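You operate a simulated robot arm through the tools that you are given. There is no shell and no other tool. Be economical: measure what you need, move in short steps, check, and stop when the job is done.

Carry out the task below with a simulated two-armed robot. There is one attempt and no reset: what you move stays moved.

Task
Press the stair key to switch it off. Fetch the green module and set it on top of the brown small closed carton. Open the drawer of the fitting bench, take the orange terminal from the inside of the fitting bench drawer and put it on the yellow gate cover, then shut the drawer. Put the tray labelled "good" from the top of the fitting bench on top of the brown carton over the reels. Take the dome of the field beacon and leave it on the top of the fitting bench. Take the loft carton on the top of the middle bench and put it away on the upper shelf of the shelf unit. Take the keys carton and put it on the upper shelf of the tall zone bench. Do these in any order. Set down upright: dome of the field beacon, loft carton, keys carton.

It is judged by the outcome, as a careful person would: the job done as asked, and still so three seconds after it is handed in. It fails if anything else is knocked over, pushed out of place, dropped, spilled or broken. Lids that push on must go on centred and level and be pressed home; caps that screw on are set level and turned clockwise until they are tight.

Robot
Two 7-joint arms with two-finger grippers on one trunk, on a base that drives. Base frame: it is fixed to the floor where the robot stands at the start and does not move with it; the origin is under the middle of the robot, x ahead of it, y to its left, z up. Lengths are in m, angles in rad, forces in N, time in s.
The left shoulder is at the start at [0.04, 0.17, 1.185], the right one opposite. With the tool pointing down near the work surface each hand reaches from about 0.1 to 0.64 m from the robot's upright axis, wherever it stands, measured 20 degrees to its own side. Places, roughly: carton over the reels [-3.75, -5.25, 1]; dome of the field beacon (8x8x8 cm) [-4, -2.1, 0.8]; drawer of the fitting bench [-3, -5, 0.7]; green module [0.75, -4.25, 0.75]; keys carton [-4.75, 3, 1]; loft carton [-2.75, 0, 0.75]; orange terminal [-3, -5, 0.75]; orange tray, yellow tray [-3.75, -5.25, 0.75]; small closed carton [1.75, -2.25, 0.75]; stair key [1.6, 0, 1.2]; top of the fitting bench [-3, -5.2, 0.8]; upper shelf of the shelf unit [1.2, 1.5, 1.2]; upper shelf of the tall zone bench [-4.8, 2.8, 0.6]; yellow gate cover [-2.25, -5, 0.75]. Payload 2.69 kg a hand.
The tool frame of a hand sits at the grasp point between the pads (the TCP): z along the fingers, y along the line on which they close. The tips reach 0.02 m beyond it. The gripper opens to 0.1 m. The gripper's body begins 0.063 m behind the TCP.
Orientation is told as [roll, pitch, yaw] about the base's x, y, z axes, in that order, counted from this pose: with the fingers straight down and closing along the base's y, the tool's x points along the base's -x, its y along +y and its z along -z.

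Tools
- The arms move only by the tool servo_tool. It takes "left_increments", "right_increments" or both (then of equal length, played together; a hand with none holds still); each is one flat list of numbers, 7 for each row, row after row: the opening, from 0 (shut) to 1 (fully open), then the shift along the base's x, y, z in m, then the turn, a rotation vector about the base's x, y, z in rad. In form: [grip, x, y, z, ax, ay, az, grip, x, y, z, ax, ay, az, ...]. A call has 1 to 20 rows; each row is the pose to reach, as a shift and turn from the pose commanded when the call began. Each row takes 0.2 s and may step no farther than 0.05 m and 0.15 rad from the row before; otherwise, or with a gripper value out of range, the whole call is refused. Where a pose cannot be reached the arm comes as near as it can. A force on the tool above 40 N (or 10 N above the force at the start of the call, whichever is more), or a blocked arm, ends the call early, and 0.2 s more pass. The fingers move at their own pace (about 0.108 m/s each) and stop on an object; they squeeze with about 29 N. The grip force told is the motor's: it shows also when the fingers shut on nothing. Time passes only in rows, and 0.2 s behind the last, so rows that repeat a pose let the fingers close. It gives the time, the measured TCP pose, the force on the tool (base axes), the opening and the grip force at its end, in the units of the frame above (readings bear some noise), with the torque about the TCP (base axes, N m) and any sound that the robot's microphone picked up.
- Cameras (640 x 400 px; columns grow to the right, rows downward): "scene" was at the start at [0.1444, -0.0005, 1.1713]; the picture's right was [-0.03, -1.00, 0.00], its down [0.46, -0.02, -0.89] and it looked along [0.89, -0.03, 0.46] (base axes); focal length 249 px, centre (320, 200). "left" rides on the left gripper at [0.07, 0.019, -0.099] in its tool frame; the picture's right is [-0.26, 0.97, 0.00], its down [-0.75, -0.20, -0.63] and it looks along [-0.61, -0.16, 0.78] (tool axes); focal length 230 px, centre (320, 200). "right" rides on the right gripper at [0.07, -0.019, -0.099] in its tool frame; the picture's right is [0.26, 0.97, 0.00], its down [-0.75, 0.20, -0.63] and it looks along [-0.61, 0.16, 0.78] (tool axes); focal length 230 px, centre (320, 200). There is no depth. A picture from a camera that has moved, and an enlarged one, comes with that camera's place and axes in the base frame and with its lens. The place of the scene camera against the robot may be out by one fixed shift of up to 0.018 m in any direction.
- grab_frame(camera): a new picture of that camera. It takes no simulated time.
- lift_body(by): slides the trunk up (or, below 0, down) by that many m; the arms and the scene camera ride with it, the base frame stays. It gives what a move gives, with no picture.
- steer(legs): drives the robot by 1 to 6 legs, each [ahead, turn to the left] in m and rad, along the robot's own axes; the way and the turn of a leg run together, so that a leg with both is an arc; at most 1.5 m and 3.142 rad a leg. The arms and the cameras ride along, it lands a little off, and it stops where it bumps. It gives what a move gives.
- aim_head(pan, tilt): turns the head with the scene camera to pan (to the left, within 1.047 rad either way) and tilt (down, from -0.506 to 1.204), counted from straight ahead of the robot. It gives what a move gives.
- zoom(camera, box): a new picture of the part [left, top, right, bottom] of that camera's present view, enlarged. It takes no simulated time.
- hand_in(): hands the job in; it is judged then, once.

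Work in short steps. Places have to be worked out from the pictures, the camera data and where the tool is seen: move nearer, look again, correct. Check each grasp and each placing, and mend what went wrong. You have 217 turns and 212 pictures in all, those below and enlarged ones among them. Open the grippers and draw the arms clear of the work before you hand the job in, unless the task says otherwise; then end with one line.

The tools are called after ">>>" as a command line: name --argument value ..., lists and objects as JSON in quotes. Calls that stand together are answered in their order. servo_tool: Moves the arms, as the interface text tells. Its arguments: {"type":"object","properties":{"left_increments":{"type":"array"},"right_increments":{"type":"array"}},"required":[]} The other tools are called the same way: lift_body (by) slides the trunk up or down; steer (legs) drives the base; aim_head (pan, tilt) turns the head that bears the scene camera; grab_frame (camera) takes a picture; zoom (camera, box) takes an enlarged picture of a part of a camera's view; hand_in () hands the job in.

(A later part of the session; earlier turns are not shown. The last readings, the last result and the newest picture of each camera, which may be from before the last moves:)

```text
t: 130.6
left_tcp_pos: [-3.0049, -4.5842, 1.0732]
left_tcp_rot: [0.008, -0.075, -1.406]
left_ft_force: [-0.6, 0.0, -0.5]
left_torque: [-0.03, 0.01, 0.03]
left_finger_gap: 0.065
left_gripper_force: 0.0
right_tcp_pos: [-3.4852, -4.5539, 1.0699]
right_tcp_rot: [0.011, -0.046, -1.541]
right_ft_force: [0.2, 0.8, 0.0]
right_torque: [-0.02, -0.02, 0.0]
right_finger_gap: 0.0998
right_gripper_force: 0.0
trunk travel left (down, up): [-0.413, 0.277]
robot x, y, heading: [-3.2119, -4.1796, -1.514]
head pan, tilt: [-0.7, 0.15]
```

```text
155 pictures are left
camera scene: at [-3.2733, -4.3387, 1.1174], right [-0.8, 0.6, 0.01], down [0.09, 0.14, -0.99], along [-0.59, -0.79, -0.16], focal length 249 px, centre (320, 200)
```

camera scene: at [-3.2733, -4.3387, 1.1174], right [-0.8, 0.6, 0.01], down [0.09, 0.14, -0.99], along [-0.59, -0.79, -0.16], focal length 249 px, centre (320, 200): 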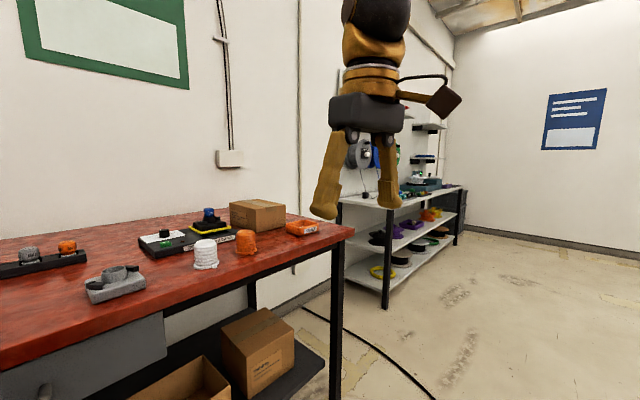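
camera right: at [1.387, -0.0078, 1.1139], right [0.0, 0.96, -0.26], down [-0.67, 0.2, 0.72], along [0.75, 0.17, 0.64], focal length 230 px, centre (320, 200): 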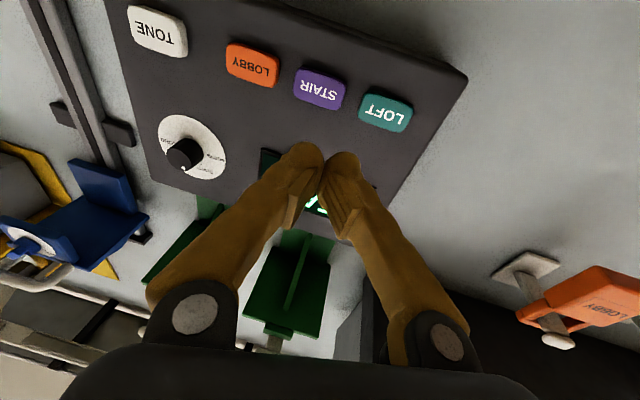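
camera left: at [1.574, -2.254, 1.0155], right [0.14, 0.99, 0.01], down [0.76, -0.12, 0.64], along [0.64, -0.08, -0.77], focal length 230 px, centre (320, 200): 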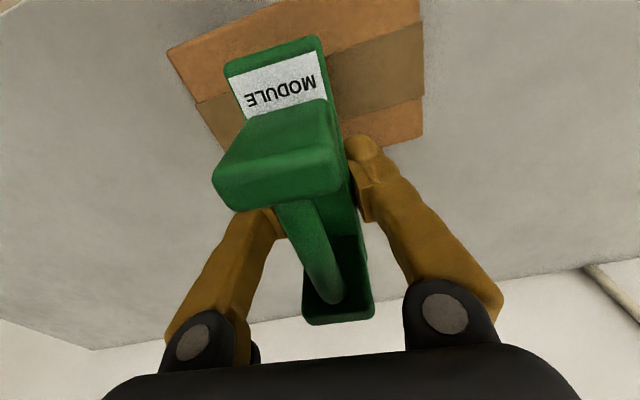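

The drawer bench is turned ~0.15 rad; the handle is near (-3.065,-4.89,0.71). I square the robot to it, correct the left hand's yaw, then pitch it forward.

>>> steer --legs '[[0, 0.09]]'

>>> servo_tool --left_increments '[1, 0, 0.01, -0.03, 0, 0, -0.05, 1, 0, 0.02, -0.06, 0, 0, -0.1, 1, 0, 0.02, -0.1, 0, 0, -0.107]'

>>> servo_tool --left_increments '[1, 0, 0, -0.02, -0.142, -0.021, 0, 1, 0, 0, -0.04, -0.283, -0.042, 0, 1, 0, 0, -0.06, -0.425, -0.063, 0, 1, 0, 0, -0.08, -0.566, -0.084, 0, 1, 0, 0, -0.1, -0.708, -0.105, 0, 1, 0, 0, -0.12, -0.849, -0.126, 0, 1, 0, 0, -0.14, -0.991, -0.147, 0, 1, 0, 0, -0.16, -1.132, -0.168, 0, 1, 0, 0, -0.18, -1.274, -0.189, 0, 1, 0, 0, -0.2, -1.415, -0.21, 0, 1, 0, 0, -0.22, -1.48, -0.22, 0]'

```text
t: 131.5
left_tcp_pos: [-2.9683, -4.5637, 1.072]
left_tcp_rot: [0.006, -0.077, -1.317]
left_ft_force: [-0.2, -1.2, -0.7]
left_torque: [0.02, 0.01, 0.0]
left_finger_gap: 0.0649
left_gripper_force: 0.1
right_tcp_pos: [-3.4495, -4.576, 1.0696]
right_tcp_rot: [0.013, -0.044, -1.45]
right_ft_force: [0.3, 0.4, -0.6]
right_torque: [0.02, 0.02, 0.0]
right_finger_gap: 0.1
right_gripper_force: 0.0
trunk travel left (down, up): [-0.413, 0.277]
robot x, y, heading: [-3.2115, -4.1773, -1.427]
head pan, tilt: [-0.7, 0.15]
```

```text
t: 132.3
left_tcp_pos: [-2.9705, -4.5283, 0.9753]
left_tcp_rot: [0.005, -0.093, -1.427]
left_ft_force: [-0.3, -0.1, 0.2]
left_torque: [0.01, 0.0, 0.0]
left_finger_gap: 0.1004
left_gripper_force: 0.0
right_tcp_pos: [-3.453, -4.561, 1.0751]
right_tcp_rot: [0.012, -0.062, -1.451]
right_ft_force: [0.1, -0.6, -0.4]
right_torque: [0.05, -0.01, -0.01]
right_finger_gap: 0.1
right_gripper_force: 0.0
trunk travel left (down, up): [-0.413, 0.277]
robot x, y, heading: [-3.2103, -4.1763, -1.428]
head pan, tilt: [-0.7, 0.15]
```

```text
t: 134.7
left_tcp_pos: [-2.9511, -4.5353, 0.762]
left_tcp_rot: [2.776, -1.536, 2.126]
left_ft_force: [-0.6, -0.1, 1.0]
left_torque: [-0.04, 0.01, -0.02]
left_finger_gap: 0.0999
left_gripper_force: 0.1
right_tcp_pos: [-3.4513, -4.5598, 1.075]
right_tcp_rot: [0.013, -0.06, -1.45]
right_ft_force: [-0.3, -0.6, -0.3]
right_torque: [-0.01, 0.02, 0.0]
right_finger_gap: 0.1002
right_gripper_force: 0.2
trunk travel left (down, up): [-0.413, 0.277]
robot x, y, heading: [-3.2113, -4.1784, -1.426]
head pan, tilt: [-0.7, 0.15]
```

The hand points forward. I roll it 90° so the fingers close vertically.

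>>> servo_tool --left_increments '[1, 0, 0, 0, 0.021, -0.142, 0, 1, 0, 0, 0, 0.042, -0.283, 0, 1, 0, 0, 0, 0.063, -0.425, 0, 1, 0, 0, 0, 0.084, -0.566, 0, 1, 0, 0, 0, 0.105, -0.708, 0, 1, 0, 0, 0, 0.126, -0.849, 0, 1, 0, 0, -0.01, 0.147, -0.991, 0, 1, 0, 0, -0.02, 0.168, -1.132, 0, 1, 0, 0, -0.03, 0.189, -1.274, 0, 1, 0, 0, -0.04, 0.21, -1.415, 0, 1, 0, 0, -0.05, 0.231, -1.554, 0]'

>>> grab_frame --camera "left"

>>> aim_head --pan 0 --tilt 0.7

>>> grab_frame --camera "scene"

```text
t: 137.3
left_tcp_pos: [-2.93, -4.5214, 0.7241]
left_tcp_rot: [1.618, 0.047, -2.95]
left_ft_force: [0.2, 0.3, -0.7]
left_torque: [0.03, 0.03, 0.03]
left_finger_gap: 0.0999
left_gripper_force: 0.0
left hand out of reach, approached as far as the arm can: row 6
right_tcp_pos: [-3.4553, -4.5373, 1.0751]
right_tcp_rot: [0.016, -0.06, -1.45]
right_ft_force: [0.0, 1.0, -0.2]
right_torque: [-0.06, 0.03, -0.02]
right_finger_gap: 0.1001
right_gripper_force: 0.0
trunk travel left (down, up): [-0.413, 0.277]
robot x, y, heading: [-3.2112, -4.1759, -1.429]
head pan, tilt: [-0.7, 0.15]
stopped in row 11 (left hand): the arm was blocked; the commanded pose is now the measured one
```

```text
154 pictures are left
camera left: at [-2.8804, -4.4103, 0.7399], right [-0.3, -0.01, 0.95], down [-0.84, 0.47, -0.26], along [-0.44, -0.88, -0.15], focal length 230 px, centre (320, 200)
```

left: 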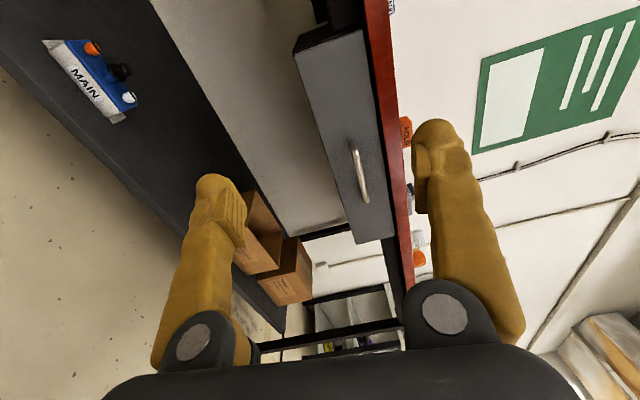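

```text
t: 138.4
left_tcp_pos: [-2.9288, -4.5229, 0.7205]
left_tcp_rot: [1.614, 0.044, -2.952]
left_ft_force: [-0.1, -0.2, 0.6]
left_torque: [-0.01, 0.0, -0.03]
left_finger_gap: 0.0997
left_gripper_force: 0.1
right_tcp_pos: [-3.4544, -4.543, 1.0754]
right_tcp_rot: [0.015, -0.061, -1.452]
right_ft_force: [-0.1, -0.2, 0.9]
right_torque: [-0.02, 0.03, 0.01]
right_finger_gap: 0.1002
right_gripper_force: 0.0
trunk travel left (down, up): [-0.413, 0.277]
robot x, y, heading: [-3.2137, -4.1785, -1.426]
head pan, tilt: [0.0, 0.7]
```

```text
153 pictures are left
camera scene: at [-3.1977, -4.347, 1.0671], right [-0.99, -0.14, 0.0], down [-0.09, 0.65, -0.75], along [0.11, -0.75, -0.66], focal length 249 px, centre (320, 200)
```

scene: 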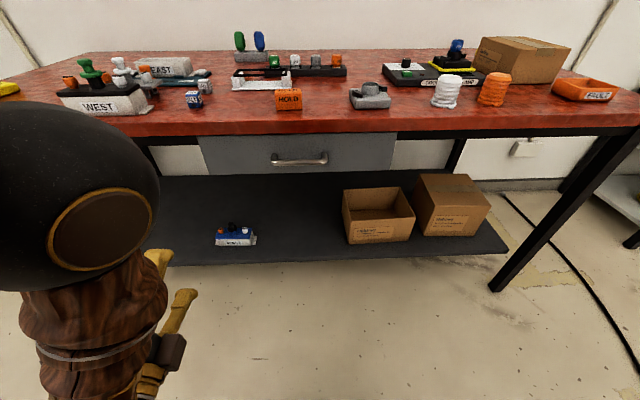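

The handle's bar triangulates to about (-3.07,-4.865,0.75). I bring the hand in front of it, 10 cm short.

>>> servo_tool --left_increments '[0.7, -0.026, -0.03, 0.005, 0, 0, 0, 0.7, -0.052, -0.06, 0.01, 0, 0, 0, 0.7, -0.078, -0.09, 0.015, 0, 0, 0, 0.7, -0.104, -0.125, 0.02, 0, 0, -0.01, 0.7, -0.13, -0.16, 0.025, 0, 0, -0.02, 0.7, -0.156, -0.2, 0.03, 0, 0, -0.03, 0.7, -0.156, -0.24, 0.03, 0, 0, -0.04]'

>>> grab_frame --camera "left"

>>> grab_frame --camera "scene"

```text
t: 140.2
left_tcp_pos: [-3.0581, -4.7729, 0.7641]
left_tcp_rot: [1.66, 0.067, -2.954]
left_ft_force: [0.6, 0.0, 0.1]
left_torque: [-0.02, 0.01, 0.0]
left_finger_gap: 0.07
left_gripper_force: 0.0
right_tcp_pos: [-3.458, -4.5153, 1.0632]
right_tcp_rot: [0.013, -0.012, -1.451]
right_ft_force: [-0.2, -0.2, -0.3]
right_torque: [-0.03, 0.03, -0.01]
right_finger_gap: 0.1002
right_gripper_force: 0.1
trunk travel left (down, up): [-0.413, 0.277]
robot x, y, heading: [-3.2114, -4.181, -1.431]
head pan, tilt: [0.0, 0.7]
stopped in row 7 (left hand): the arm was blocked; the commanded pose is now the measured one
```

```text
152 pictures are left
camera left: at [-3.0077, -4.6613, 0.7779], right [-0.33, 0.02, 0.94], down [-0.83, 0.46, -0.3], along [-0.44, -0.89, -0.14], focal length 230 px, centre (320, 200)
```

left: 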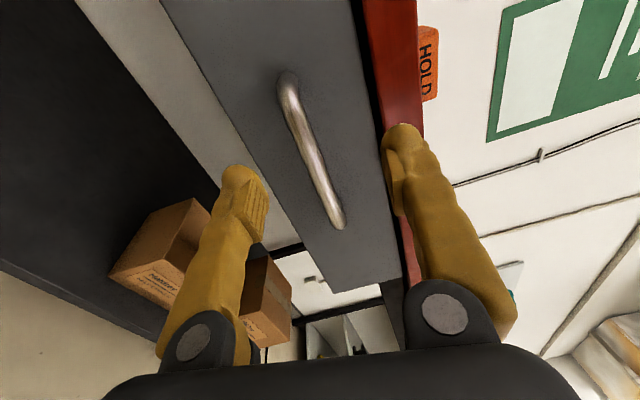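

```text
151 pictures are left
camera scene: at [-3.198, -4.3462, 1.0673], right [-0.99, -0.14, 0.0], down [-0.09, 0.65, -0.75], along [0.11, -0.75, -0.66], focal length 249 px, centre (320, 200)
```

scene: 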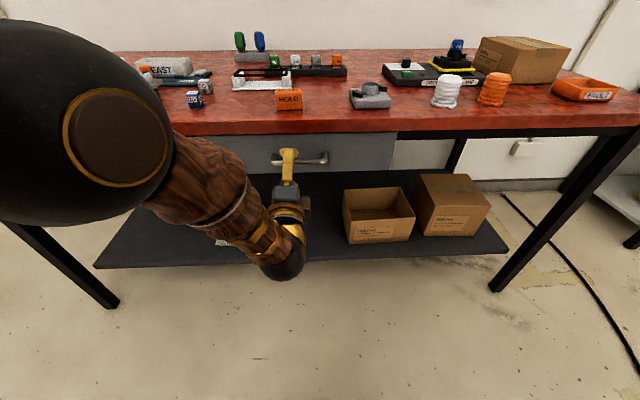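

The bar lies between the fingers; I narrow the opening to 5 cm, correct 8 mm down, and advance the remaining 9 cm.

>>> servo_tool --left_increments '[0.5, 0, 0, -0.008, 0, 0, 0, 0.5, 0.003, -0.025, -0.008, 0, 0, 0, 0.5, 0.006, -0.045, -0.008, 0, 0, 0, 0.5, 0.008, -0.06, -0.008, 0, 0, 0, 0.5, 0.01, -0.075, -0.008, 0, 0, 0, 0.5, 0.012, -0.088, -0.008, 0, 0, 0]'

>>> grab_frame --camera "left"

```text
t: 141.6
left_tcp_pos: [-3.0494, -4.818, 0.7739]
left_tcp_rot: [1.656, 0.058, -2.963]
left_ft_force: [0.2, 0.6, -0.7]
left_torque: [-0.01, 0.01, -0.01]
left_finger_gap: 0.0502
left_gripper_force: 0.0
left hand out of reach, approached as far as the arm can: row 2, 3, 4, 5, 6
right_tcp_pos: [-3.4583, -4.5194, 1.0628]
right_tcp_rot: [0.015, -0.014, -1.45]
right_ft_force: [-0.4, -0.4, -0.1]
right_torque: [0.0, 0.02, 0.0]
right_finger_gap: 0.0999
right_gripper_force: 0.0
trunk travel left (down, up): [-0.413, 0.277]
robot x, y, heading: [-3.2106, -4.1773, -1.423]
head pan, tilt: [0.0, 0.7]
```

```text
150 pictures are left
camera left: at [-2.9993, -4.7073, 0.7868], right [-0.32, 0.03, 0.95], down [-0.83, 0.47, -0.3], along [-0.45, -0.88, -0.13], focal length 230 px, centre (320, 200)
```

left: 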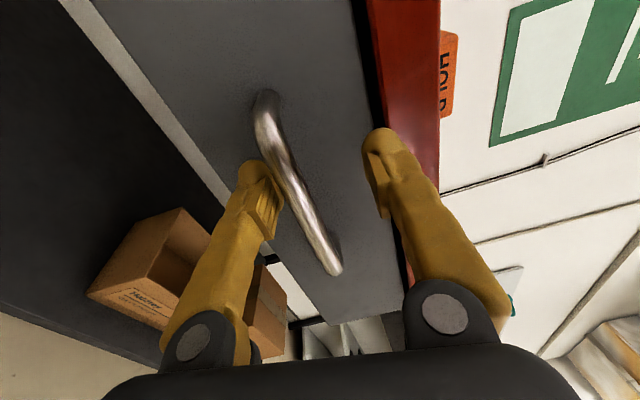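

The arm is at its reach limit for this low pose. I draw back 4 cm, lower the trunk 0.15 m, then raise the hand to match.

>>> servo_tool --left_increments '[0.5, -0.004, 0.03, 0, 0, 0, 0, 0.5, -0.007, 0.05, 0, 0, 0, 0]'

>>> lift_body --by -0.15

>>> servo_tool --left_increments '[0.5, 0, 0, 0.03, -0.02, 0, 0, 0.5, 0, 0, 0.06, -0.04, 0, 0, 0.5, 0, 0, 0.09, -0.06, 0, 0, 0.5, 0, 0, 0.12, -0.08, 0, 0, 0.5, 0, 0, 0.13, -0.08, 0, 0]'

>>> grab_frame --camera "left"

```text
t: 142.2
left_tcp_pos: [-3.0468, -4.761, 0.7807]
left_tcp_rot: [1.659, 0.061, -2.96]
left_ft_force: [0.9, 0.4, -0.2]
left_torque: [-0.03, 0.01, -0.06]
left_finger_gap: 0.0505
left_gripper_force: 0.1
right_tcp_pos: [-3.4573, -4.5183, 1.0633]
right_tcp_rot: [0.012, -0.014, -1.451]
right_ft_force: [-0.3, 0.4, -0.1]
right_torque: [-0.03, 0.0, 0.03]
right_finger_gap: 0.1001
right_gripper_force: 0.0
trunk travel left (down, up): [-0.413, 0.277]
robot x, y, heading: [-3.2081, -4.1772, -1.425]
head pan, tilt: [0.0, 0.7]
```

```text
t: 143.9
left_tcp_pos: [-3.0492, -4.7588, 0.6295]
left_tcp_rot: [1.656, 0.061, -2.961]
left_ft_force: [-0.1, -0.1, -0.2]
left_torque: [0.02, -0.01, 0.0]
left_finger_gap: 0.0501
left_gripper_force: 0.0
right_tcp_pos: [-3.4583, -4.5189, 0.9144]
right_tcp_rot: [0.015, -0.02, -1.452]
right_ft_force: [0.0, -0.8, 0.2]
right_torque: [0.03, 0.0, 0.02]
right_finger_gap: 0.1
right_gripper_force: 0.0
trunk travel left (down, up): [-0.263, 0.427]
robot x, y, heading: [-3.21, -4.1788, -1.423]
head pan, tilt: [0.0, 0.7]
```

```text
t: 145.2
left_tcp_pos: [-3.0436, -4.7596, 0.7599]
left_tcp_rot: [1.729, 0.044, -2.944]
left_ft_force: [0.1, 0.4, -1.2]
left_torque: [-0.02, 0.01, 0.0]
left_finger_gap: 0.0502
left_gripper_force: 0.0
right_tcp_pos: [-3.4584, -4.5196, 0.9136]
right_tcp_rot: [0.014, -0.02, -1.451]
right_ft_force: [0.0, -0.3, -0.4]
right_torque: [0.0, 0.02, 0.0]
right_finger_gap: 0.1002
right_gripper_force: 0.1
trunk travel left (down, up): [-0.263, 0.427]
robot x, y, heading: [-3.2109, -4.1735, -1.422]
head pan, tilt: [0.0, 0.7]
```

```text
149 pictures are left
camera left: at [-2.9943, -4.6474, 0.7655], right [-0.32, 0.09, 0.94], down [-0.84, 0.43, -0.33], along [-0.44, -0.9, -0.06], focal length 230 px, centre (320, 200)
```

left: 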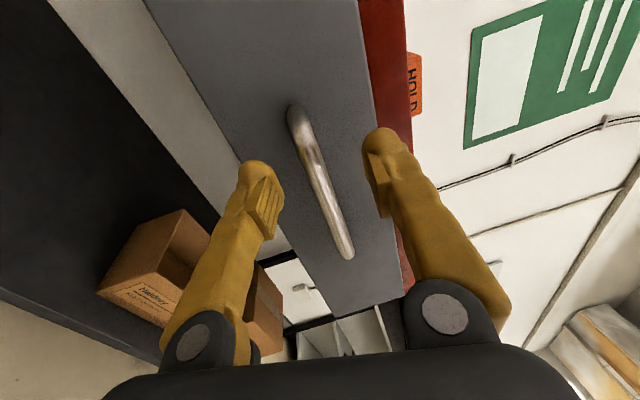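

The tilt went the wrong way; I reverse it (0.16 rad about x), then advance 10 cm onto the bar at z≈0.757.

>>> servo_tool --left_increments '[0.5, 0, 0, 0, 0.08, 0, 0, 0.5, -0.005, -0.01, -0.002, 0.155, 0, 0, 0.5, -0.01, -0.04, -0.003, 0.155, 0, 0, 0.5, -0.015, -0.07, -0.003, 0.155, 0, 0, 0.5, -0.015, -0.09, -0.003, 0.155, 0, 0, 0.5, -0.015, -0.102, -0.003, 0.155, 0, 0]'

>>> grab_frame --camera "left"

```text
t: 146.3
left_tcp_pos: [-3.0483, -4.8256, 0.7661]
left_tcp_rot: [1.592, 0.066, -2.929]
left_ft_force: [0.2, 0.0, -0.2]
left_torque: [-0.02, 0.05, 0.02]
left_finger_gap: 0.0503
left_gripper_force: 0.0
right_tcp_pos: [-3.4615, -4.4993, 0.9037]
right_tcp_rot: [0.012, 0.022, -1.449]
right_ft_force: [0.2, 0.2, -0.3]
right_torque: [0.04, 0.02, 0.0]
right_finger_gap: 0.1
right_gripper_force: 0.0
trunk travel left (down, up): [-0.263, 0.427]
robot x, y, heading: [-3.2088, -4.1781, -1.424]
head pan, tilt: [0.0, 0.7]
stopped in row 5 (left hand): the force on the tool passed its limit at 72 N (the readings are from after the stop); the commanded pose is now the measured one
```

```text
148 pictures are left
camera left: at [-3.0022, -4.714, 0.7872], right [-0.32, -0.05, 0.95], down [-0.85, 0.46, -0.26], along [-0.42, -0.89, -0.19], focal length 230 px, centre (320, 200)
```

left: 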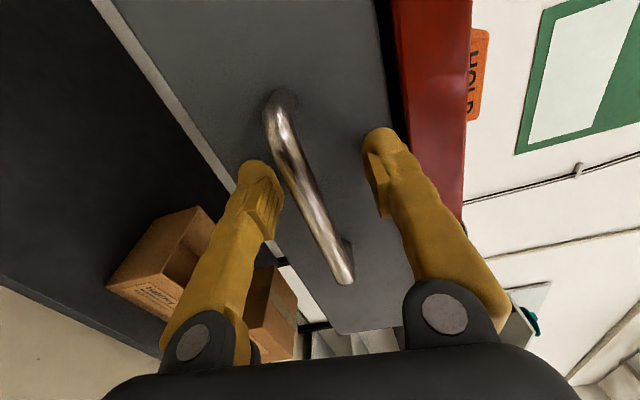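

The lower finger hit the bar: bar is ~1.5 cm below the TCP. I back off a bit, lower 1.6 cm, open slightly wider and advance again.

>>> servo_tool --left_increments '[0.6, -0.003, 0.02, 0, 0, 0, 0, 0.6, -0.003, 0.02, -0.017, 0, 0, 0, 0.6, -0.003, 0.02, -0.017, 0, 0, 0, 0.6, 0, -0.005, -0.017, 0, 0, 0, 0.6, 0, -0.02, -0.017, 0, 0, 0, 0.6, 0.002, -0.035, -0.017, 0, 0, 0]'

>>> grab_frame --camera "left"

```text
t: 147.4
left_tcp_pos: [-3.0376, -4.8232, 0.7571]
left_tcp_rot: [1.601, 0.063, -2.907]
left_ft_force: [-0.4, -0.9, -0.6]
left_torque: [0.0, 0.01, 0.03]
left_finger_gap: 0.06
left_gripper_force: 0.0
right_tcp_pos: [-3.4649, -4.4775, 0.8964]
right_tcp_rot: [0.011, 0.058, -1.451]
right_ft_force: [0.0, -0.3, 0.0]
right_torque: [0.08, 0.02, 0.01]
right_finger_gap: 0.0997
right_gripper_force: 0.1
trunk travel left (down, up): [-0.263, 0.427]
robot x, y, heading: [-3.2129, -4.1806, -1.43]
head pan, tilt: [0.0, 0.7]
stopped in row 5 (left hand): the force on the tool passed its limit at 49 N (the readings are from after the stop); the commanded pose is now the measured one
```

```text
147 pictures are left
camera left: at [-2.9945, -4.7109, 0.7766], right [-0.32, -0.05, 0.95], down [-0.86, 0.43, -0.27], along [-0.4, -0.9, -0.18], focal length 230 px, centre (320, 200)
```

left: 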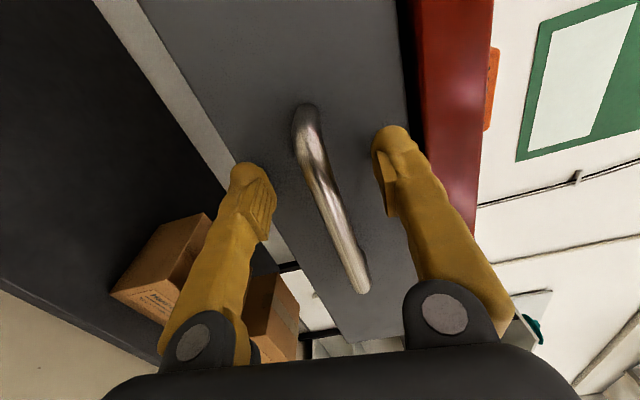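

Still a stop though the bar is centred; I look at the scene to see what else touches.

>>> grab_frame --camera "scene"

>>> zoom --camera "left" --box '[200, 80, 460, 260]'

```text
146 pictures are left
camera scene: at [-3.1982, -4.3449, 0.917], right [-0.99, -0.14, 0.0], down [-0.09, 0.65, -0.75], along [0.11, -0.75, -0.66], focal length 249 px, centre (320, 200)
```

scene: 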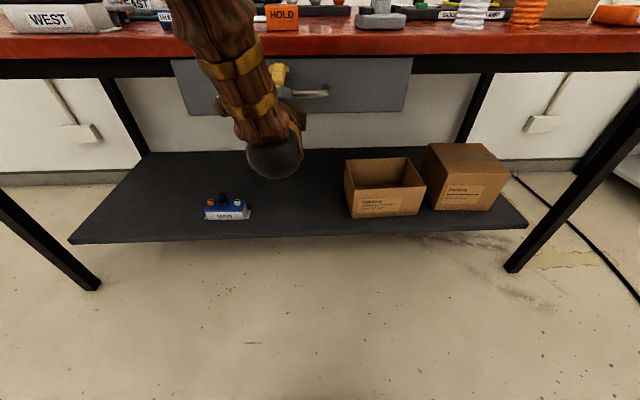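

```text
2.22 times, centred on (330, 170) of left
camera zoom: at [-2.9945, -4.7109, 0.7766], right [-0.32, -0.05, 0.95], down [-0.86, 0.43, -0.27], along [-0.4, -0.9, -0.18], focal length 511 px, centre (298, 267)
```

zoom: 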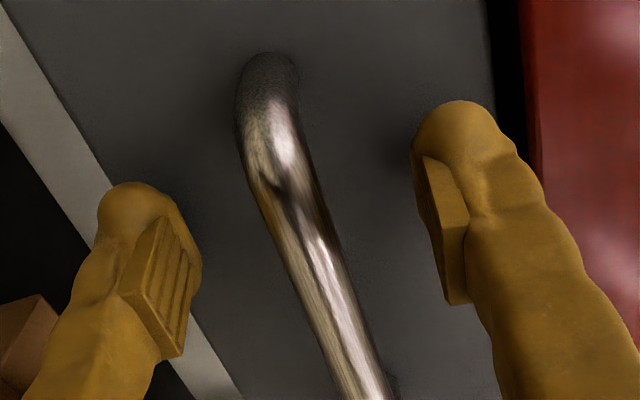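

Shadows show the tips already at the drawer face, with the bar between the pads; I close the fingers.

>>> servo_tool --left_increments '[0.3, 0, 0, 0, 0, 0, 0, 0, 0, 0, 0, 0, 0, 0, 0, 0, 0, 0, 0, 0, 0, 0, 0, 0, 0, 0, 0, 0]'

>>> grab_frame --camera "left"

```text
t: 148.4
left_tcp_pos: [-3.038, -4.8238, 0.7595]
left_tcp_rot: [1.605, 0.059, -2.904]
left_ft_force: [4.1, -0.3, 1.1]
left_torque: [-0.19, 0.9, -0.1]
left_finger_gap: 0.006
left_gripper_force: 31.6
right_tcp_pos: [-3.463, -4.4776, 0.8964]
right_tcp_rot: [0.012, 0.059, -1.45]
right_ft_force: [-0.4, 0.5, -0.3]
right_torque: [0.0, -0.02, 0.02]
right_finger_gap: 0.1002
right_gripper_force: 0.0
trunk travel left (down, up): [-0.263, 0.427]
robot x, y, heading: [-3.2103, -4.1774, -1.425]
head pan, tilt: [0.0, 0.7]
```

```text
144 pictures are left
camera left: at [-2.9952, -4.7118, 0.7791], right [-0.31, -0.04, 0.95], down [-0.86, 0.43, -0.26], along [-0.4, -0.9, -0.17], focal length 230 px, centre (320, 200)
```

left: 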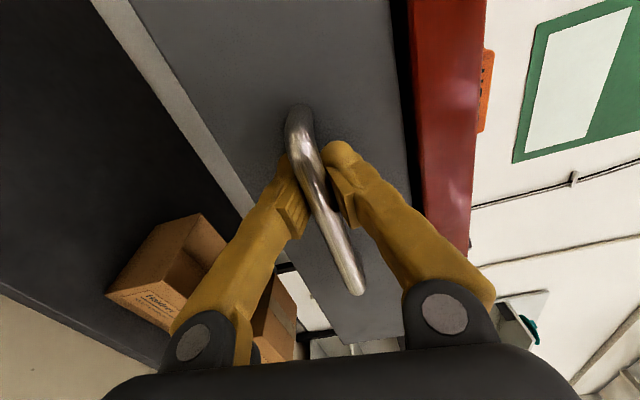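

The bar is gripped. I pull along the bench normal in small steps.

>>> servo_tool --left_increments '[0, -0.003, 0.02, 0, 0, 0, 0, 0, -0.006, 0.04, 0, 0, 0, 0, 0, -0.009, 0.06, 0, 0, 0, 0, 0, -0.012, 0.08, 0, 0, 0, 0, 0, -0.015, 0.1, 0, 0, 0, 0]'

>>> grab_frame --camera "scene"

```text
t: 149.6
left_tcp_pos: [-3.0554, -4.7225, 0.7612]
left_tcp_rot: [1.601, 0.059, -2.903]
left_ft_force: [-17.0, -1.6, 15.6]
left_torque: [-0.12, 0.78, -0.33]
left_finger_gap: 0.0059
left_gripper_force: 30.4
right_tcp_pos: [-3.4651, -4.4768, 0.8967]
right_tcp_rot: [0.014, 0.055, -1.45]
right_ft_force: [0.1, 0.3, -0.2]
right_torque: [0.01, 0.01, 0.0]
right_finger_gap: 0.0999
right_gripper_force: 0.1
trunk travel left (down, up): [-0.263, 0.427]
robot x, y, heading: [-3.2115, -4.1784, -1.425]
head pan, tilt: [0.0, 0.7]
```

```text
143 pictures are left
camera scene: at [-3.1994, -4.3436, 0.9173], right [-0.99, -0.14, 0.0], down [-0.09, 0.65, -0.75], along [0.11, -0.75, -0.66], focal length 249 px, centre (320, 200)
```

scene: 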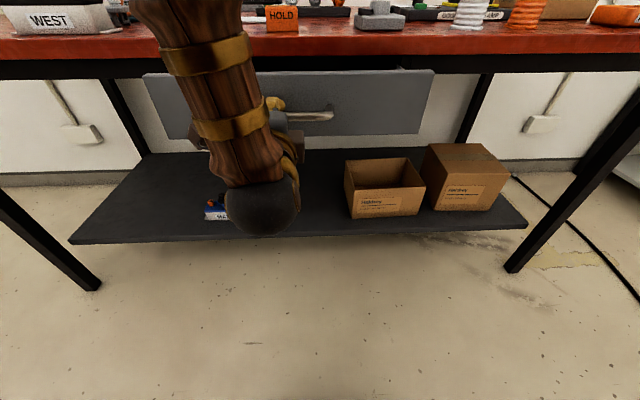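

The drawer slides out. I continue 12 cm more, easing the side force.

>>> servo_tool --left_increments '[0, -0.009, 0.02, 0.003, 0, 0, 0, 0, -0.013, 0.04, 0.004, 0, 0, 0, 0, -0.017, 0.06, 0.004, 0, 0, 0, 0, -0.02, 0.08, 0.004, 0, 0, 0, 0, -0.023, 0.1, 0.004, 0, 0, 0, 0, -0.026, 0.12, 0.004, 0, 0, 0]'

>>> grab_frame --camera "scene"

```text
t: 150.8
left_tcp_pos: [-3.0744, -4.6097, 0.761]
left_tcp_rot: [1.576, 0.058, -2.892]
left_ft_force: [-8.3, 0.8, -54.3]
left_torque: [-0.84, 0.58, 0.46]
left_finger_gap: 0.0
left_gripper_force: 29.7
right_tcp_pos: [-3.4674, -4.4614, 0.8893]
right_tcp_rot: [0.01, 0.089, -1.446]
right_ft_force: [-0.4, -0.3, 0.4]
right_torque: [-0.07, 0.02, 0.03]
right_finger_gap: 0.0998
right_gripper_force: 0.2
trunk travel left (down, up): [-0.263, 0.427]
robot x, y, heading: [-3.211, -4.1773, -1.426]
head pan, tilt: [0.0, 0.7]
stopped in row 6 (left hand): the force on the tool passed its limit at 42 N (the readings are from after the stop); the commanded pose is now the measured one
```

```text
142 pictures are left
camera scene: at [-3.1981, -4.3457, 0.9162], right [-0.99, -0.14, 0.0], down [-0.09, 0.65, -0.75], along [0.11, -0.74, -0.66], focal length 249 px, centre (320, 200)
```

scene: 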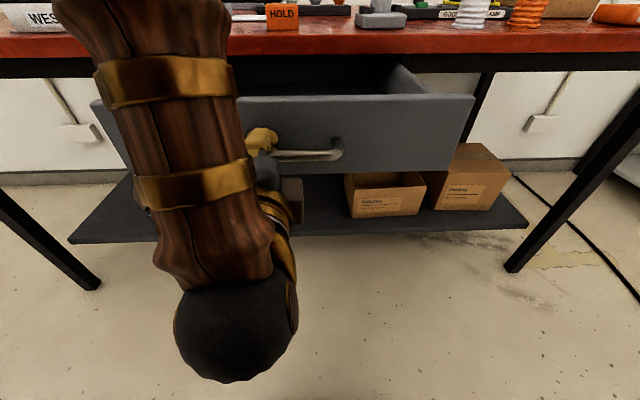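

The fingers slipped below the bar at the end; the drawer is out ~20 cm. I relax downwards and withdraw to look into the drawer.

>>> servo_tool --left_increments '[0, 0, 0, -0.008, 0, 0, 0, 0, -0.002, 0.02, -0.01, 0, 0, 0, 0, -0.004, 0.04, -0.01, 0, 0, 0, 0, -0.006, 0.06, -0.01, 0, 0, 0]'

>>> lift_body --by 0.15

>>> grab_frame --camera "scene"

```text
t: 151.8
left_tcp_pos: [-3.0731, -4.5947, 0.7596]
left_tcp_rot: [1.599, 0.056, -2.883]
left_ft_force: [-2.3, -2.3, 3.6]
left_torque: [0.04, 0.05, 0.03]
left_finger_gap: 0.0
left_gripper_force: 29.7
left hand out of reach, approached as far as the arm can: row 3, 4
right_tcp_pos: [-3.4668, -4.4603, 0.891]
right_tcp_rot: [0.01, 0.088, -1.449]
right_ft_force: [0.0, 0.2, 0.2]
right_torque: [-0.01, 0.0, 0.01]
right_finger_gap: 0.0999
right_gripper_force: 0.0
trunk travel left (down, up): [-0.263, 0.427]
robot x, y, heading: [-3.2154, -4.178, -1.427]
head pan, tilt: [0.0, 0.7]
```

```text
t: 152.2
left_tcp_pos: [-3.0754, -4.5807, 0.7594]
left_tcp_rot: [1.556, 0.048, -2.883]
left_ft_force: [-16.6, -0.1, -10.1]
left_torque: [0.27, 0.24, 0.02]
left_finger_gap: 0.0002
left_gripper_force: 29.9
right_tcp_pos: [-3.4743, -4.4601, 0.8956]
right_tcp_rot: [-0.004, 0.078, -1.446]
right_ft_force: [-0.3, 0.4, -0.3]
right_torque: [-0.01, 0.03, -0.02]
right_finger_gap: 0.1001
right_gripper_force: 0.2
trunk travel left (down, up): [-0.269, 0.421]
robot x, y, heading: [-3.2111, -4.1782, -1.421]
head pan, tilt: [0.0, 0.7]
stopped: the force on the tool passed its limit at 52 N (the readings are from after the stop); the commanded pose is now the measured one
```

```text
141 pictures are left
camera scene: at [-3.1994, -4.344, 0.9232], right [-0.99, -0.14, 0.0], down [-0.09, 0.65, -0.75], along [0.11, -0.75, -0.66], focal length 249 px, centre (320, 200)
```

scene: 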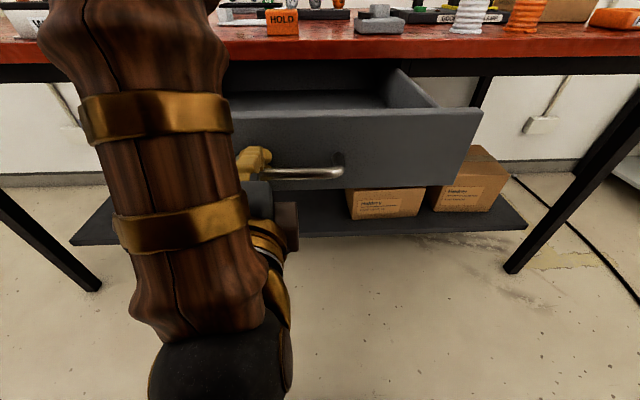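

The hand is still under the bar. I back the base off straight so the fingers slide out, then raise.

>>> steer --legs '[[-0.12, 0]]'

>>> grab_frame --camera "scene"

>>> grab_frame --camera "left"

```text
t: 153.1
left_tcp_pos: [-3.0768, -4.5443, 0.7611]
left_tcp_rot: [1.513, 0.026, -2.875]
left_ft_force: [-23.1, -53.1, -14.0]
left_torque: [-0.11, 0.16, -1.03]
left_finger_gap: 0.01
left_gripper_force: 37.3
right_tcp_pos: [-3.4876, -4.4364, 0.8996]
right_tcp_rot: [-0.016, 0.079, -1.44]
right_ft_force: [-0.8, 0.0, -0.1]
right_torque: [0.02, 0.02, 0.01]
right_finger_gap: 0.1002
right_gripper_force: 0.0
trunk travel left (down, up): [-0.269, 0.421]
robot x, y, heading: [-3.2141, -4.149, -1.422]
head pan, tilt: [0.0, 0.7]
stopped in leg 1: the force on the tool passed its limit at 93 N (the readings are from after the stop); the commanded pose is now the measured one
```

```text
140 pictures are left
camera scene: at [-3.2032, -4.3221, 0.9223], right [-0.99, -0.14, 0.0], down [-0.09, 0.65, -0.75], along [0.11, -0.74, -0.66], focal length 249 px, centre (320, 200)
```

scene: 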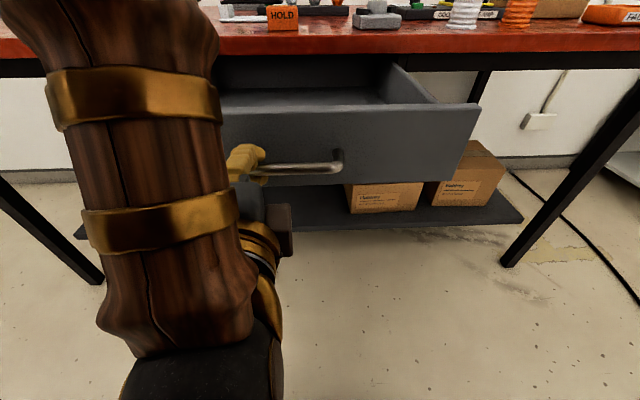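

```text
139 pictures are left
camera left: at [-3.0354, -4.4334, 0.7861], right [-0.26, -0.13, 0.96], down [-0.89, 0.42, -0.18], along [-0.38, -0.9, -0.22], focal length 230 px, centre (320, 200)
```

left: 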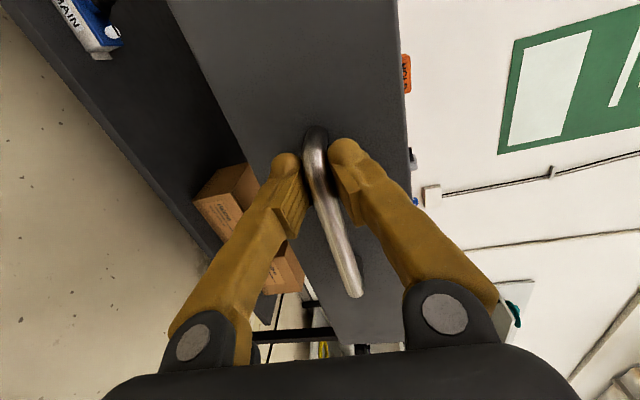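

The fingers actually still hold the bar and the drawer is at its stop. I open the fingers, then back the base off.

>>> servo_tool --left_increments '[0.4, 0, 0, 0, 0, 0, 0, 0.6, 0, 0, 0, 0, 0, 0, 0.6, 0, 0, 0, 0, 0, 0]'

>>> steer --legs '[[-0.15, 0]]'

>>> lift_body --by 0.15

>>> grab_frame --camera "scene"

```text
t: 153.9
left_tcp_pos: [-3.0717, -4.5384, 0.7589]
left_tcp_rot: [1.51, 0.039, -2.87]
left_ft_force: [-0.7, -0.3, -0.4]
left_torque: [0.02, -0.03, 0.02]
left_finger_gap: 0.0596
left_gripper_force: 0.0
right_tcp_pos: [-3.4861, -4.433, 0.9024]
right_tcp_rot: [-0.018, 0.073, -1.442]
right_ft_force: [-0.4, 0.2, -0.3]
right_torque: [0.03, 0.01, -0.01]
right_finger_gap: 0.1001
right_gripper_force: 0.0
trunk travel left (down, up): [-0.269, 0.421]
robot x, y, heading: [-3.2118, -4.1484, -1.423]
head pan, tilt: [0.0, 0.7]
```

```text
t: 155.3
left_tcp_pos: [-3.0938, -4.3889, 0.7598]
left_tcp_rot: [1.512, 0.035, -2.867]
left_ft_force: [-0.1, -0.1, -0.1]
left_torque: [0.0, -0.01, 0.03]
left_finger_gap: 0.0603
left_gripper_force: 0.1
right_tcp_pos: [-3.5066, -4.2836, 0.901]
right_tcp_rot: [-0.018, 0.073, -1.438]
right_ft_force: [0.0, 0.5, 0.2]
right_torque: [-0.02, -0.03, 0.02]
right_finger_gap: 0.1001
right_gripper_force: 0.1
trunk travel left (down, up): [-0.269, 0.421]
robot x, y, heading: [-3.2375, -3.9992, -1.425]
head pan, tilt: [0.0, 0.7]
```

```text
t: 157.0
left_tcp_pos: [-3.0927, -4.3798, 0.9034]
left_tcp_rot: [1.466, 0.034, -2.865]
left_ft_force: [0.3, -0.3, -0.7]
left_torque: [0.0, 0.03, -0.02]
left_finger_gap: 0.0598
left_gripper_force: 0.1
right_tcp_pos: [-3.5143, -4.2888, 1.0526]
right_tcp_rot: [-0.037, 0.06, -1.432]
right_ft_force: [0.9, 1.1, 0.2]
right_torque: [0.01, -0.01, 0.02]
right_finger_gap: 0.0998
right_gripper_force: 0.0
trunk travel left (down, up): [-0.419, 0.271]
robot x, y, heading: [-3.2345, -4.0029, -1.426]
head pan, tilt: [0.0, 0.7]
```

```text
138 pictures are left
camera scene: at [-3.223, -4.1721, 1.0729], right [-0.99, -0.15, 0.0], down [-0.1, 0.65, -0.75], along [0.11, -0.75, -0.66], focal length 249 px, centre (320, 200)
```

scene: 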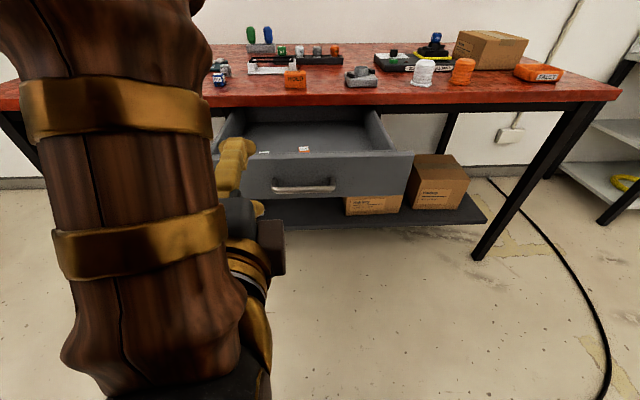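

The drawer is open. I unroll and turn the left hand down again while raising it out of view.

>>> servo_tool --left_increments '[0.6, 0, 0, 0.02, -0.021, 0.142, 0, 0.6, 0, 0, 0.04, -0.042, 0.283, 0, 0.6, 0, 0, 0.06, -0.063, 0.425, 0, 0.6, 0, 0, 0.08, -0.084, 0.566, 0, 0.6, 0.01, 0, 0.1, -0.105, 0.708, 0, 0.6, 0.02, 0, 0.12, -0.126, 0.849, 0, 0.6, 0.03, 0, 0.14, -0.147, 0.991, 0, 0.6, 0.04, 0, 0.14, -0.168, 1.132, 0, 0.6, 0.05, 0, 0.14, -0.189, 1.274, 0, 0.6, 0.06, 0, 0.14, -0.21, 1.415, 0, 0.6, 0.07, 0, 0.14, -0.23, 1.55, 0]'

>>> servo_tool --left_increments '[1, 0.01, -0.005, 0.01, 0.142, 0.021, 0, 1, 0.02, -0.01, 0.02, 0.283, 0.042, 0, 1, 0.03, -0.015, 0.03, 0.425, 0.063, 0, 1, 0.04, -0.02, 0.04, 0.566, 0.084, 0, 1, 0.05, -0.02, 0.05, 0.708, 0.105, 0, 1, 0.06, -0.02, 0.06, 0.849, 0.126, 0, 1, 0.07, -0.02, 0.07, 0.991, 0.147, 0, 1, 0.08, -0.02, 0.08, 1.132, 0.168, 0, 1, 0.09, -0.02, 0.08, 1.274, 0.189, 0, 1, 0.1, -0.02, 0.08, 1.415, 0.21, 0, 1, 0.1, -0.02, 0.08, 1.5, 0.22, 0]'

>>> lift_body --by 0.2

>>> grab_frame --camera "scene"

```text
t: 159.4
left_tcp_pos: [-3.0303, -4.4063, 1.0465]
left_tcp_rot: [0.233, -1.447, -1.699]
left_ft_force: [-0.6, -0.4, 0.1]
left_torque: [0.02, 0.01, 0.0]
left_finger_gap: 0.06
left_gripper_force: 0.1
left hand out of reach, approached as far as the arm can: row 1, 7, 8, 9, 10, 11
right_tcp_pos: [-3.5132, -4.2899, 1.0534]
right_tcp_rot: [-0.037, 0.062, -1.431]
right_ft_force: [-0.3, -0.8, -0.6]
right_torque: [0.03, 0.0, 0.0]
right_finger_gap: 0.1001
right_gripper_force: 0.0
trunk travel left (down, up): [-0.419, 0.271]
robot x, y, heading: [-3.236, -3.999, -1.425]
head pan, tilt: [0.0, 0.7]
```

```text
t: 161.8
left_tcp_pos: [-2.932, -4.4222, 1.1236]
left_tcp_rot: [-0.042, 0.076, -1.462]
left_ft_force: [-0.3, -0.2, 0.0]
left_torque: [0.02, 0.0, -0.01]
left_finger_gap: 0.1
left_gripper_force: 0.0
left hand out of reach, approached as far as the arm can: row 1, 2
right_tcp_pos: [-3.5139, -4.2889, 1.0517]
right_tcp_rot: [-0.036, 0.062, -1.431]
right_ft_force: [1.3, 0.1, 0.2]
right_torque: [0.0, -0.01, 0.02]
right_finger_gap: 0.1002
right_gripper_force: 0.2
trunk travel left (down, up): [-0.419, 0.271]
robot x, y, heading: [-3.2362, -4.0007, -1.424]
head pan, tilt: [0.0, 0.7]
```

```text
t: 164.0
left_tcp_pos: [-2.9327, -4.4226, 1.3235]
left_tcp_rot: [-0.044, 0.074, -1.462]
left_ft_force: [-0.2, 0.3, -0.5]
left_torque: [-0.03, -0.03, -0.02]
left_finger_gap: 0.0997
left_gripper_force: 0.0
right_tcp_pos: [-3.5152, -4.2939, 1.2531]
right_tcp_rot: [-0.04, 0.059, -1.43]
right_ft_force: [-0.4, 0.4, 1.0]
right_torque: [0.0, 0.03, 0.03]
right_finger_gap: 0.0999
right_gripper_force: 0.1
trunk travel left (down, up): [-0.619, 0.071]
robot x, y, heading: [-3.2372, -4.0034, -1.427]
head pan, tilt: [0.0, 0.7]
```

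```text
137 pictures are left
camera scene: at [-3.2224, -4.1755, 1.2729], right [-0.99, -0.15, 0.0], down [-0.1, 0.65, -0.75], along [0.11, -0.75, -0.66], focal length 249 px, centre (320, 200)
```

scene: 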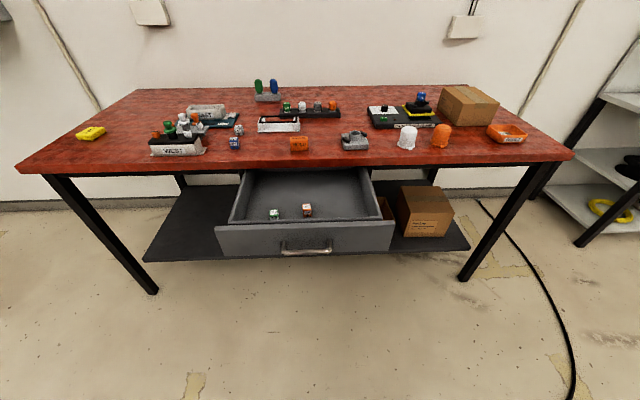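

>>> zoom --camera "scene" --box '[220, 160, 400, 260]'

>>> zoom --camera "scene" --box '[350, 75, 550, 165]'

```text
3.56 times, centred on (310, 210) of scene
camera zoom: at [-3.2224, -4.1755, 1.2729], right [-0.99, -0.15, 0.0], down [-0.1, 0.65, -0.75], along [0.11, -0.75, -0.66], focal length 884 px, centre (356, 164)
```

zoom: 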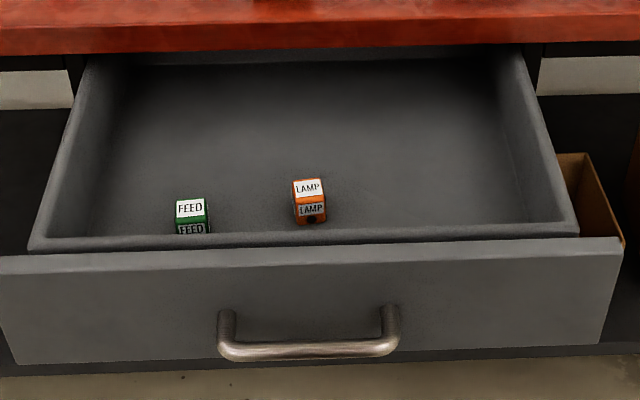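

```text
3.20 times, centred on (450, 120) of scene
camera zoom: at [-3.2224, -4.1755, 1.2729], right [-0.99, -0.15, 0.0], down [-0.1, 0.65, -0.75], along [0.11, -0.75, -0.66], focal length 796 px, centre (-96, 456)
```

zoom: 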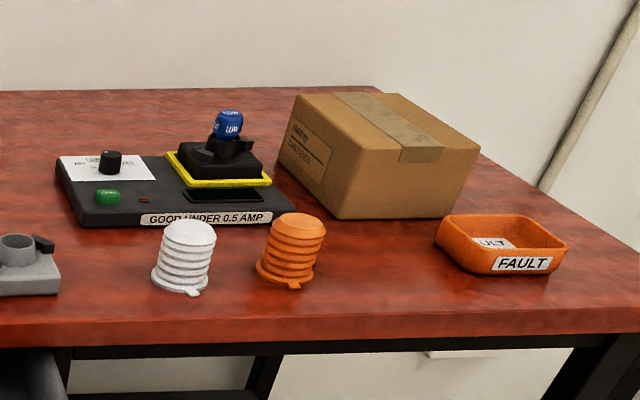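

The orange "LAMP" terminal sits at about (-3.09,-4.75,0.71) behind the drawer front; the green "FEED" is ~10 cm to its left. I lower the trunk again, drive 0.18 closer and bring the left hand above it.

>>> lift_body --by -0.22

>>> steer --legs '[[0.17, 0]]'

>>> grab_frame --camera "left"

```text
t: 166.3
left_tcp_pos: [-2.9314, -4.4222, 1.103]
left_tcp_rot: [-0.044, 0.073, -1.463]
left_ft_force: [-0.5, 0.9, -0.2]
left_torque: [-0.01, 0.01, 0.01]
left_finger_gap: 0.0998
left_gripper_force: 0.2
right_tcp_pos: [-3.5127, -4.2898, 1.0323]
right_tcp_rot: [-0.036, 0.06, -1.432]
right_ft_force: [-0.5, -0.4, -0.3]
right_torque: [0.0, -0.02, -0.03]
right_finger_gap: 0.1
right_gripper_force: 0.0
trunk travel left (down, up): [-0.399, 0.291]
robot x, y, heading: [-3.2337, -4.0016, -1.428]
head pan, tilt: [0.0, 0.7]
```

```text
t: 167.8
left_tcp_pos: [-2.9066, -4.5917, 1.1023]
left_tcp_rot: [-0.044, 0.074, -1.461]
left_ft_force: [0.0, -0.2, 0.8]
left_torque: [0.06, 0.04, 0.04]
left_finger_gap: 0.1001
left_gripper_force: 0.0
right_tcp_pos: [-3.4888, -4.4582, 1.0311]
right_tcp_rot: [-0.036, 0.064, -1.43]
right_ft_force: [-0.7, 0.4, -0.1]
right_torque: [0.01, 0.02, 0.03]
right_finger_gap: 0.1
right_gripper_force: 0.0
trunk travel left (down, up): [-0.399, 0.291]
robot x, y, heading: [-3.2102, -4.1737, -1.422]
head pan, tilt: [0.0, 0.7]
```

```text
134 pictures are left
camera left: at [-2.8901, -4.5269, 1.205], right [0.99, -0.15, -0.06], down [-0.08, -0.81, 0.58], along [-0.13, -0.57, -0.81], focal length 230 px, centre (320, 200)
```

left: 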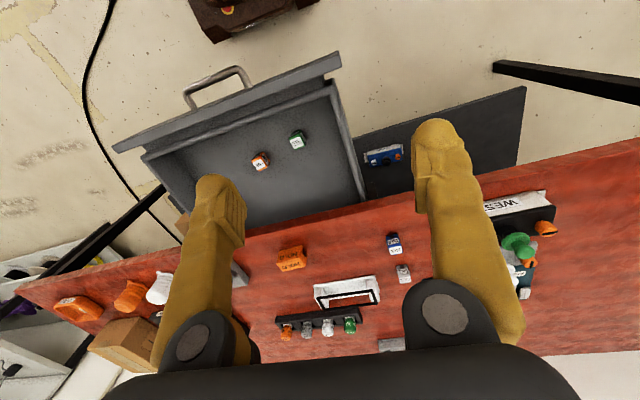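

Triangulated terminal centre: (-3.096,-4.745,0.717). I move the left hand over it, down to z≈0.86, and check.

>>> servo_tool --left_increments '[1, -0.035, -0.028, 0, 0, 0, 0.01, 1, -0.07, -0.056, 0, 0, 0, 0.02, 1, -0.105, -0.084, 0, 0, 0, 0.03, 1, -0.14, -0.112, -0.02, 0.02, 0, 0.03, 1, -0.17, -0.14, -0.05, 0.04, 0, 0.03, 0.8, -0.19, -0.153, -0.09, 0.04, 0, 0.03, 0.7, -0.19, -0.153, -0.135, 0.04, 0, 0.03, 0.7, -0.19, -0.153, -0.18, 0.04, 0, 0.03, 0.7, -0.19, -0.153, -0.22, 0.04, 0, 0.03, 0.7, -0.19, -0.153, -0.24, 0.04, 0, 0.03]'

>>> grab_frame --camera "left"

>>> grab_frame --camera "scene"

```text
refused: row 5 steps farther than a row can; nothing moved
```

```text
133 pictures are left
camera left: at [-2.8901, -4.5269, 1.205], right [0.99, -0.15, -0.06], down [-0.08, -0.81, 0.58], along [-0.13, -0.57, -0.81], focal length 230 px, centre (320, 200)
```

left: 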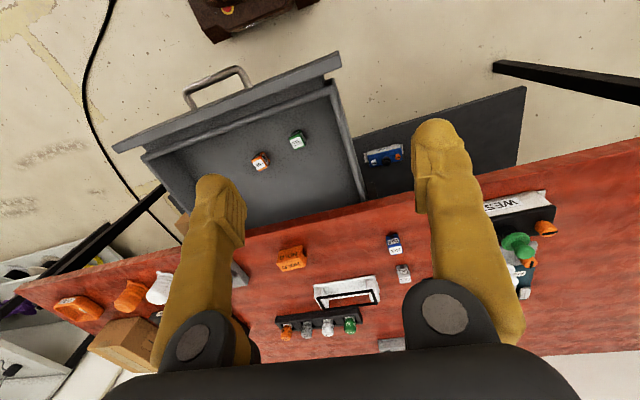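

```text
132 pictures are left
camera scene: at [-3.1977, -4.3406, 1.0529], right [-0.99, -0.15, 0.0], down [-0.1, 0.65, -0.75], along [0.11, -0.74, -0.66], focal length 249 px, centre (320, 200)
```

scene: 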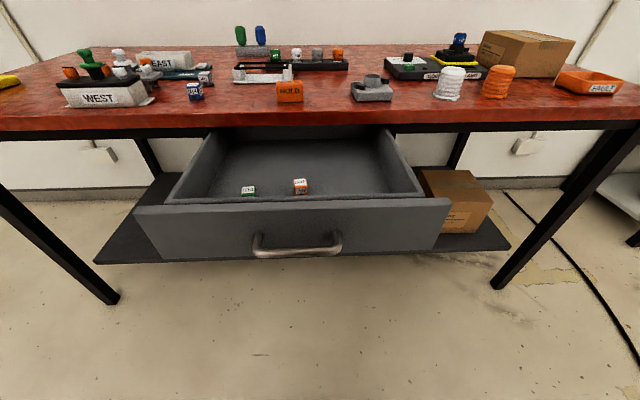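

Refused for a 5 cm overstep; I repeat with smaller rows.

>>> servo_tool --left_increments '[1, -0.035, -0.028, 0, 0, 0, 0.01, 1, -0.07, -0.056, 0, 0, 0, 0.02, 1, -0.105, -0.084, 0, 0, 0, 0.03, 1, -0.135, -0.11, -0.01, 0.02, 0, 0.03, 1, -0.165, -0.135, -0.03, 0.04, 0, 0.03, 0.8, -0.19, -0.153, -0.06, 0.04, 0, 0.03, 0.7, -0.19, -0.153, -0.1, 0.04, 0, 0.03, 0.7, -0.19, -0.153, -0.14, 0.04, 0, 0.03, 0.7, -0.19, -0.153, -0.18, 0.04, 0, 0.03, 0.7, -0.19, -0.153, -0.22, 0.04, 0, 0.03, 0.7, -0.19, -0.153, -0.25, 0.04, 0, 0.03]'

>>> grab_frame --camera "left"

>>> grab_frame --camera "scene"

```text
t: 169.2
left_tcp_pos: [-3.0996, -4.7163, 1.0603]
left_tcp_rot: [-0.037, 0.077, -1.43]
left_ft_force: [-0.8, 0.4, 0.5]
left_torque: [-0.06, 0.0, 0.01]
left_finger_gap: 0.07
left_gripper_force: 0.1
right_tcp_pos: [-3.5047, -4.4601, 1.035]
right_tcp_rot: [-0.08, 0.035, -1.412]
right_ft_force: [0.1, 0.4, 0.7]
right_torque: [-0.05, -0.04, 0.02]
right_finger_gap: 0.0999
right_gripper_force: 0.1
trunk travel left (down, up): [-0.399, 0.291]
robot x, y, heading: [-3.2112, -4.1678, -1.423]
head pan, tilt: [0.0, 0.7]
stopped in row 7 (left hand): the arm was blocked; the commanded pose is now the measured one
```

```text
131 pictures are left
camera left: at [-3.0856, -4.6514, 1.1638], right [0.99, -0.12, -0.06], down [-0.06, -0.81, 0.58], along [-0.11, -0.57, -0.82], focal length 230 px, centre (320, 200)
```

left: 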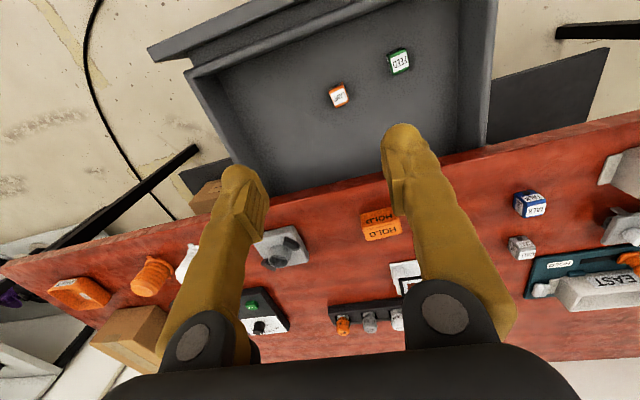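

```text
130 pictures are left
camera scene: at [-3.1985, -4.3377, 1.0535], right [-0.99, -0.15, 0.0], down [-0.1, 0.65, -0.76], along [0.11, -0.75, -0.66], focal length 249 px, centre (320, 200)
```

scene: 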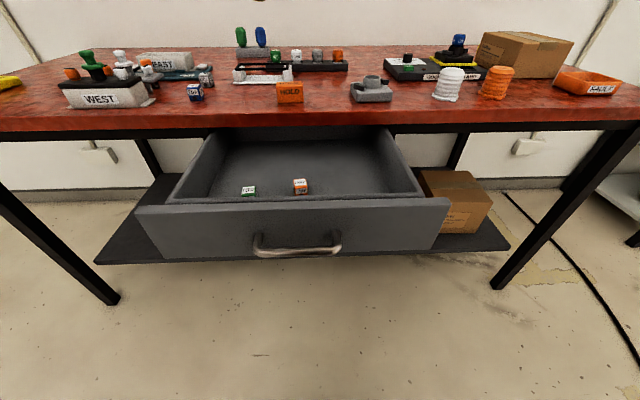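

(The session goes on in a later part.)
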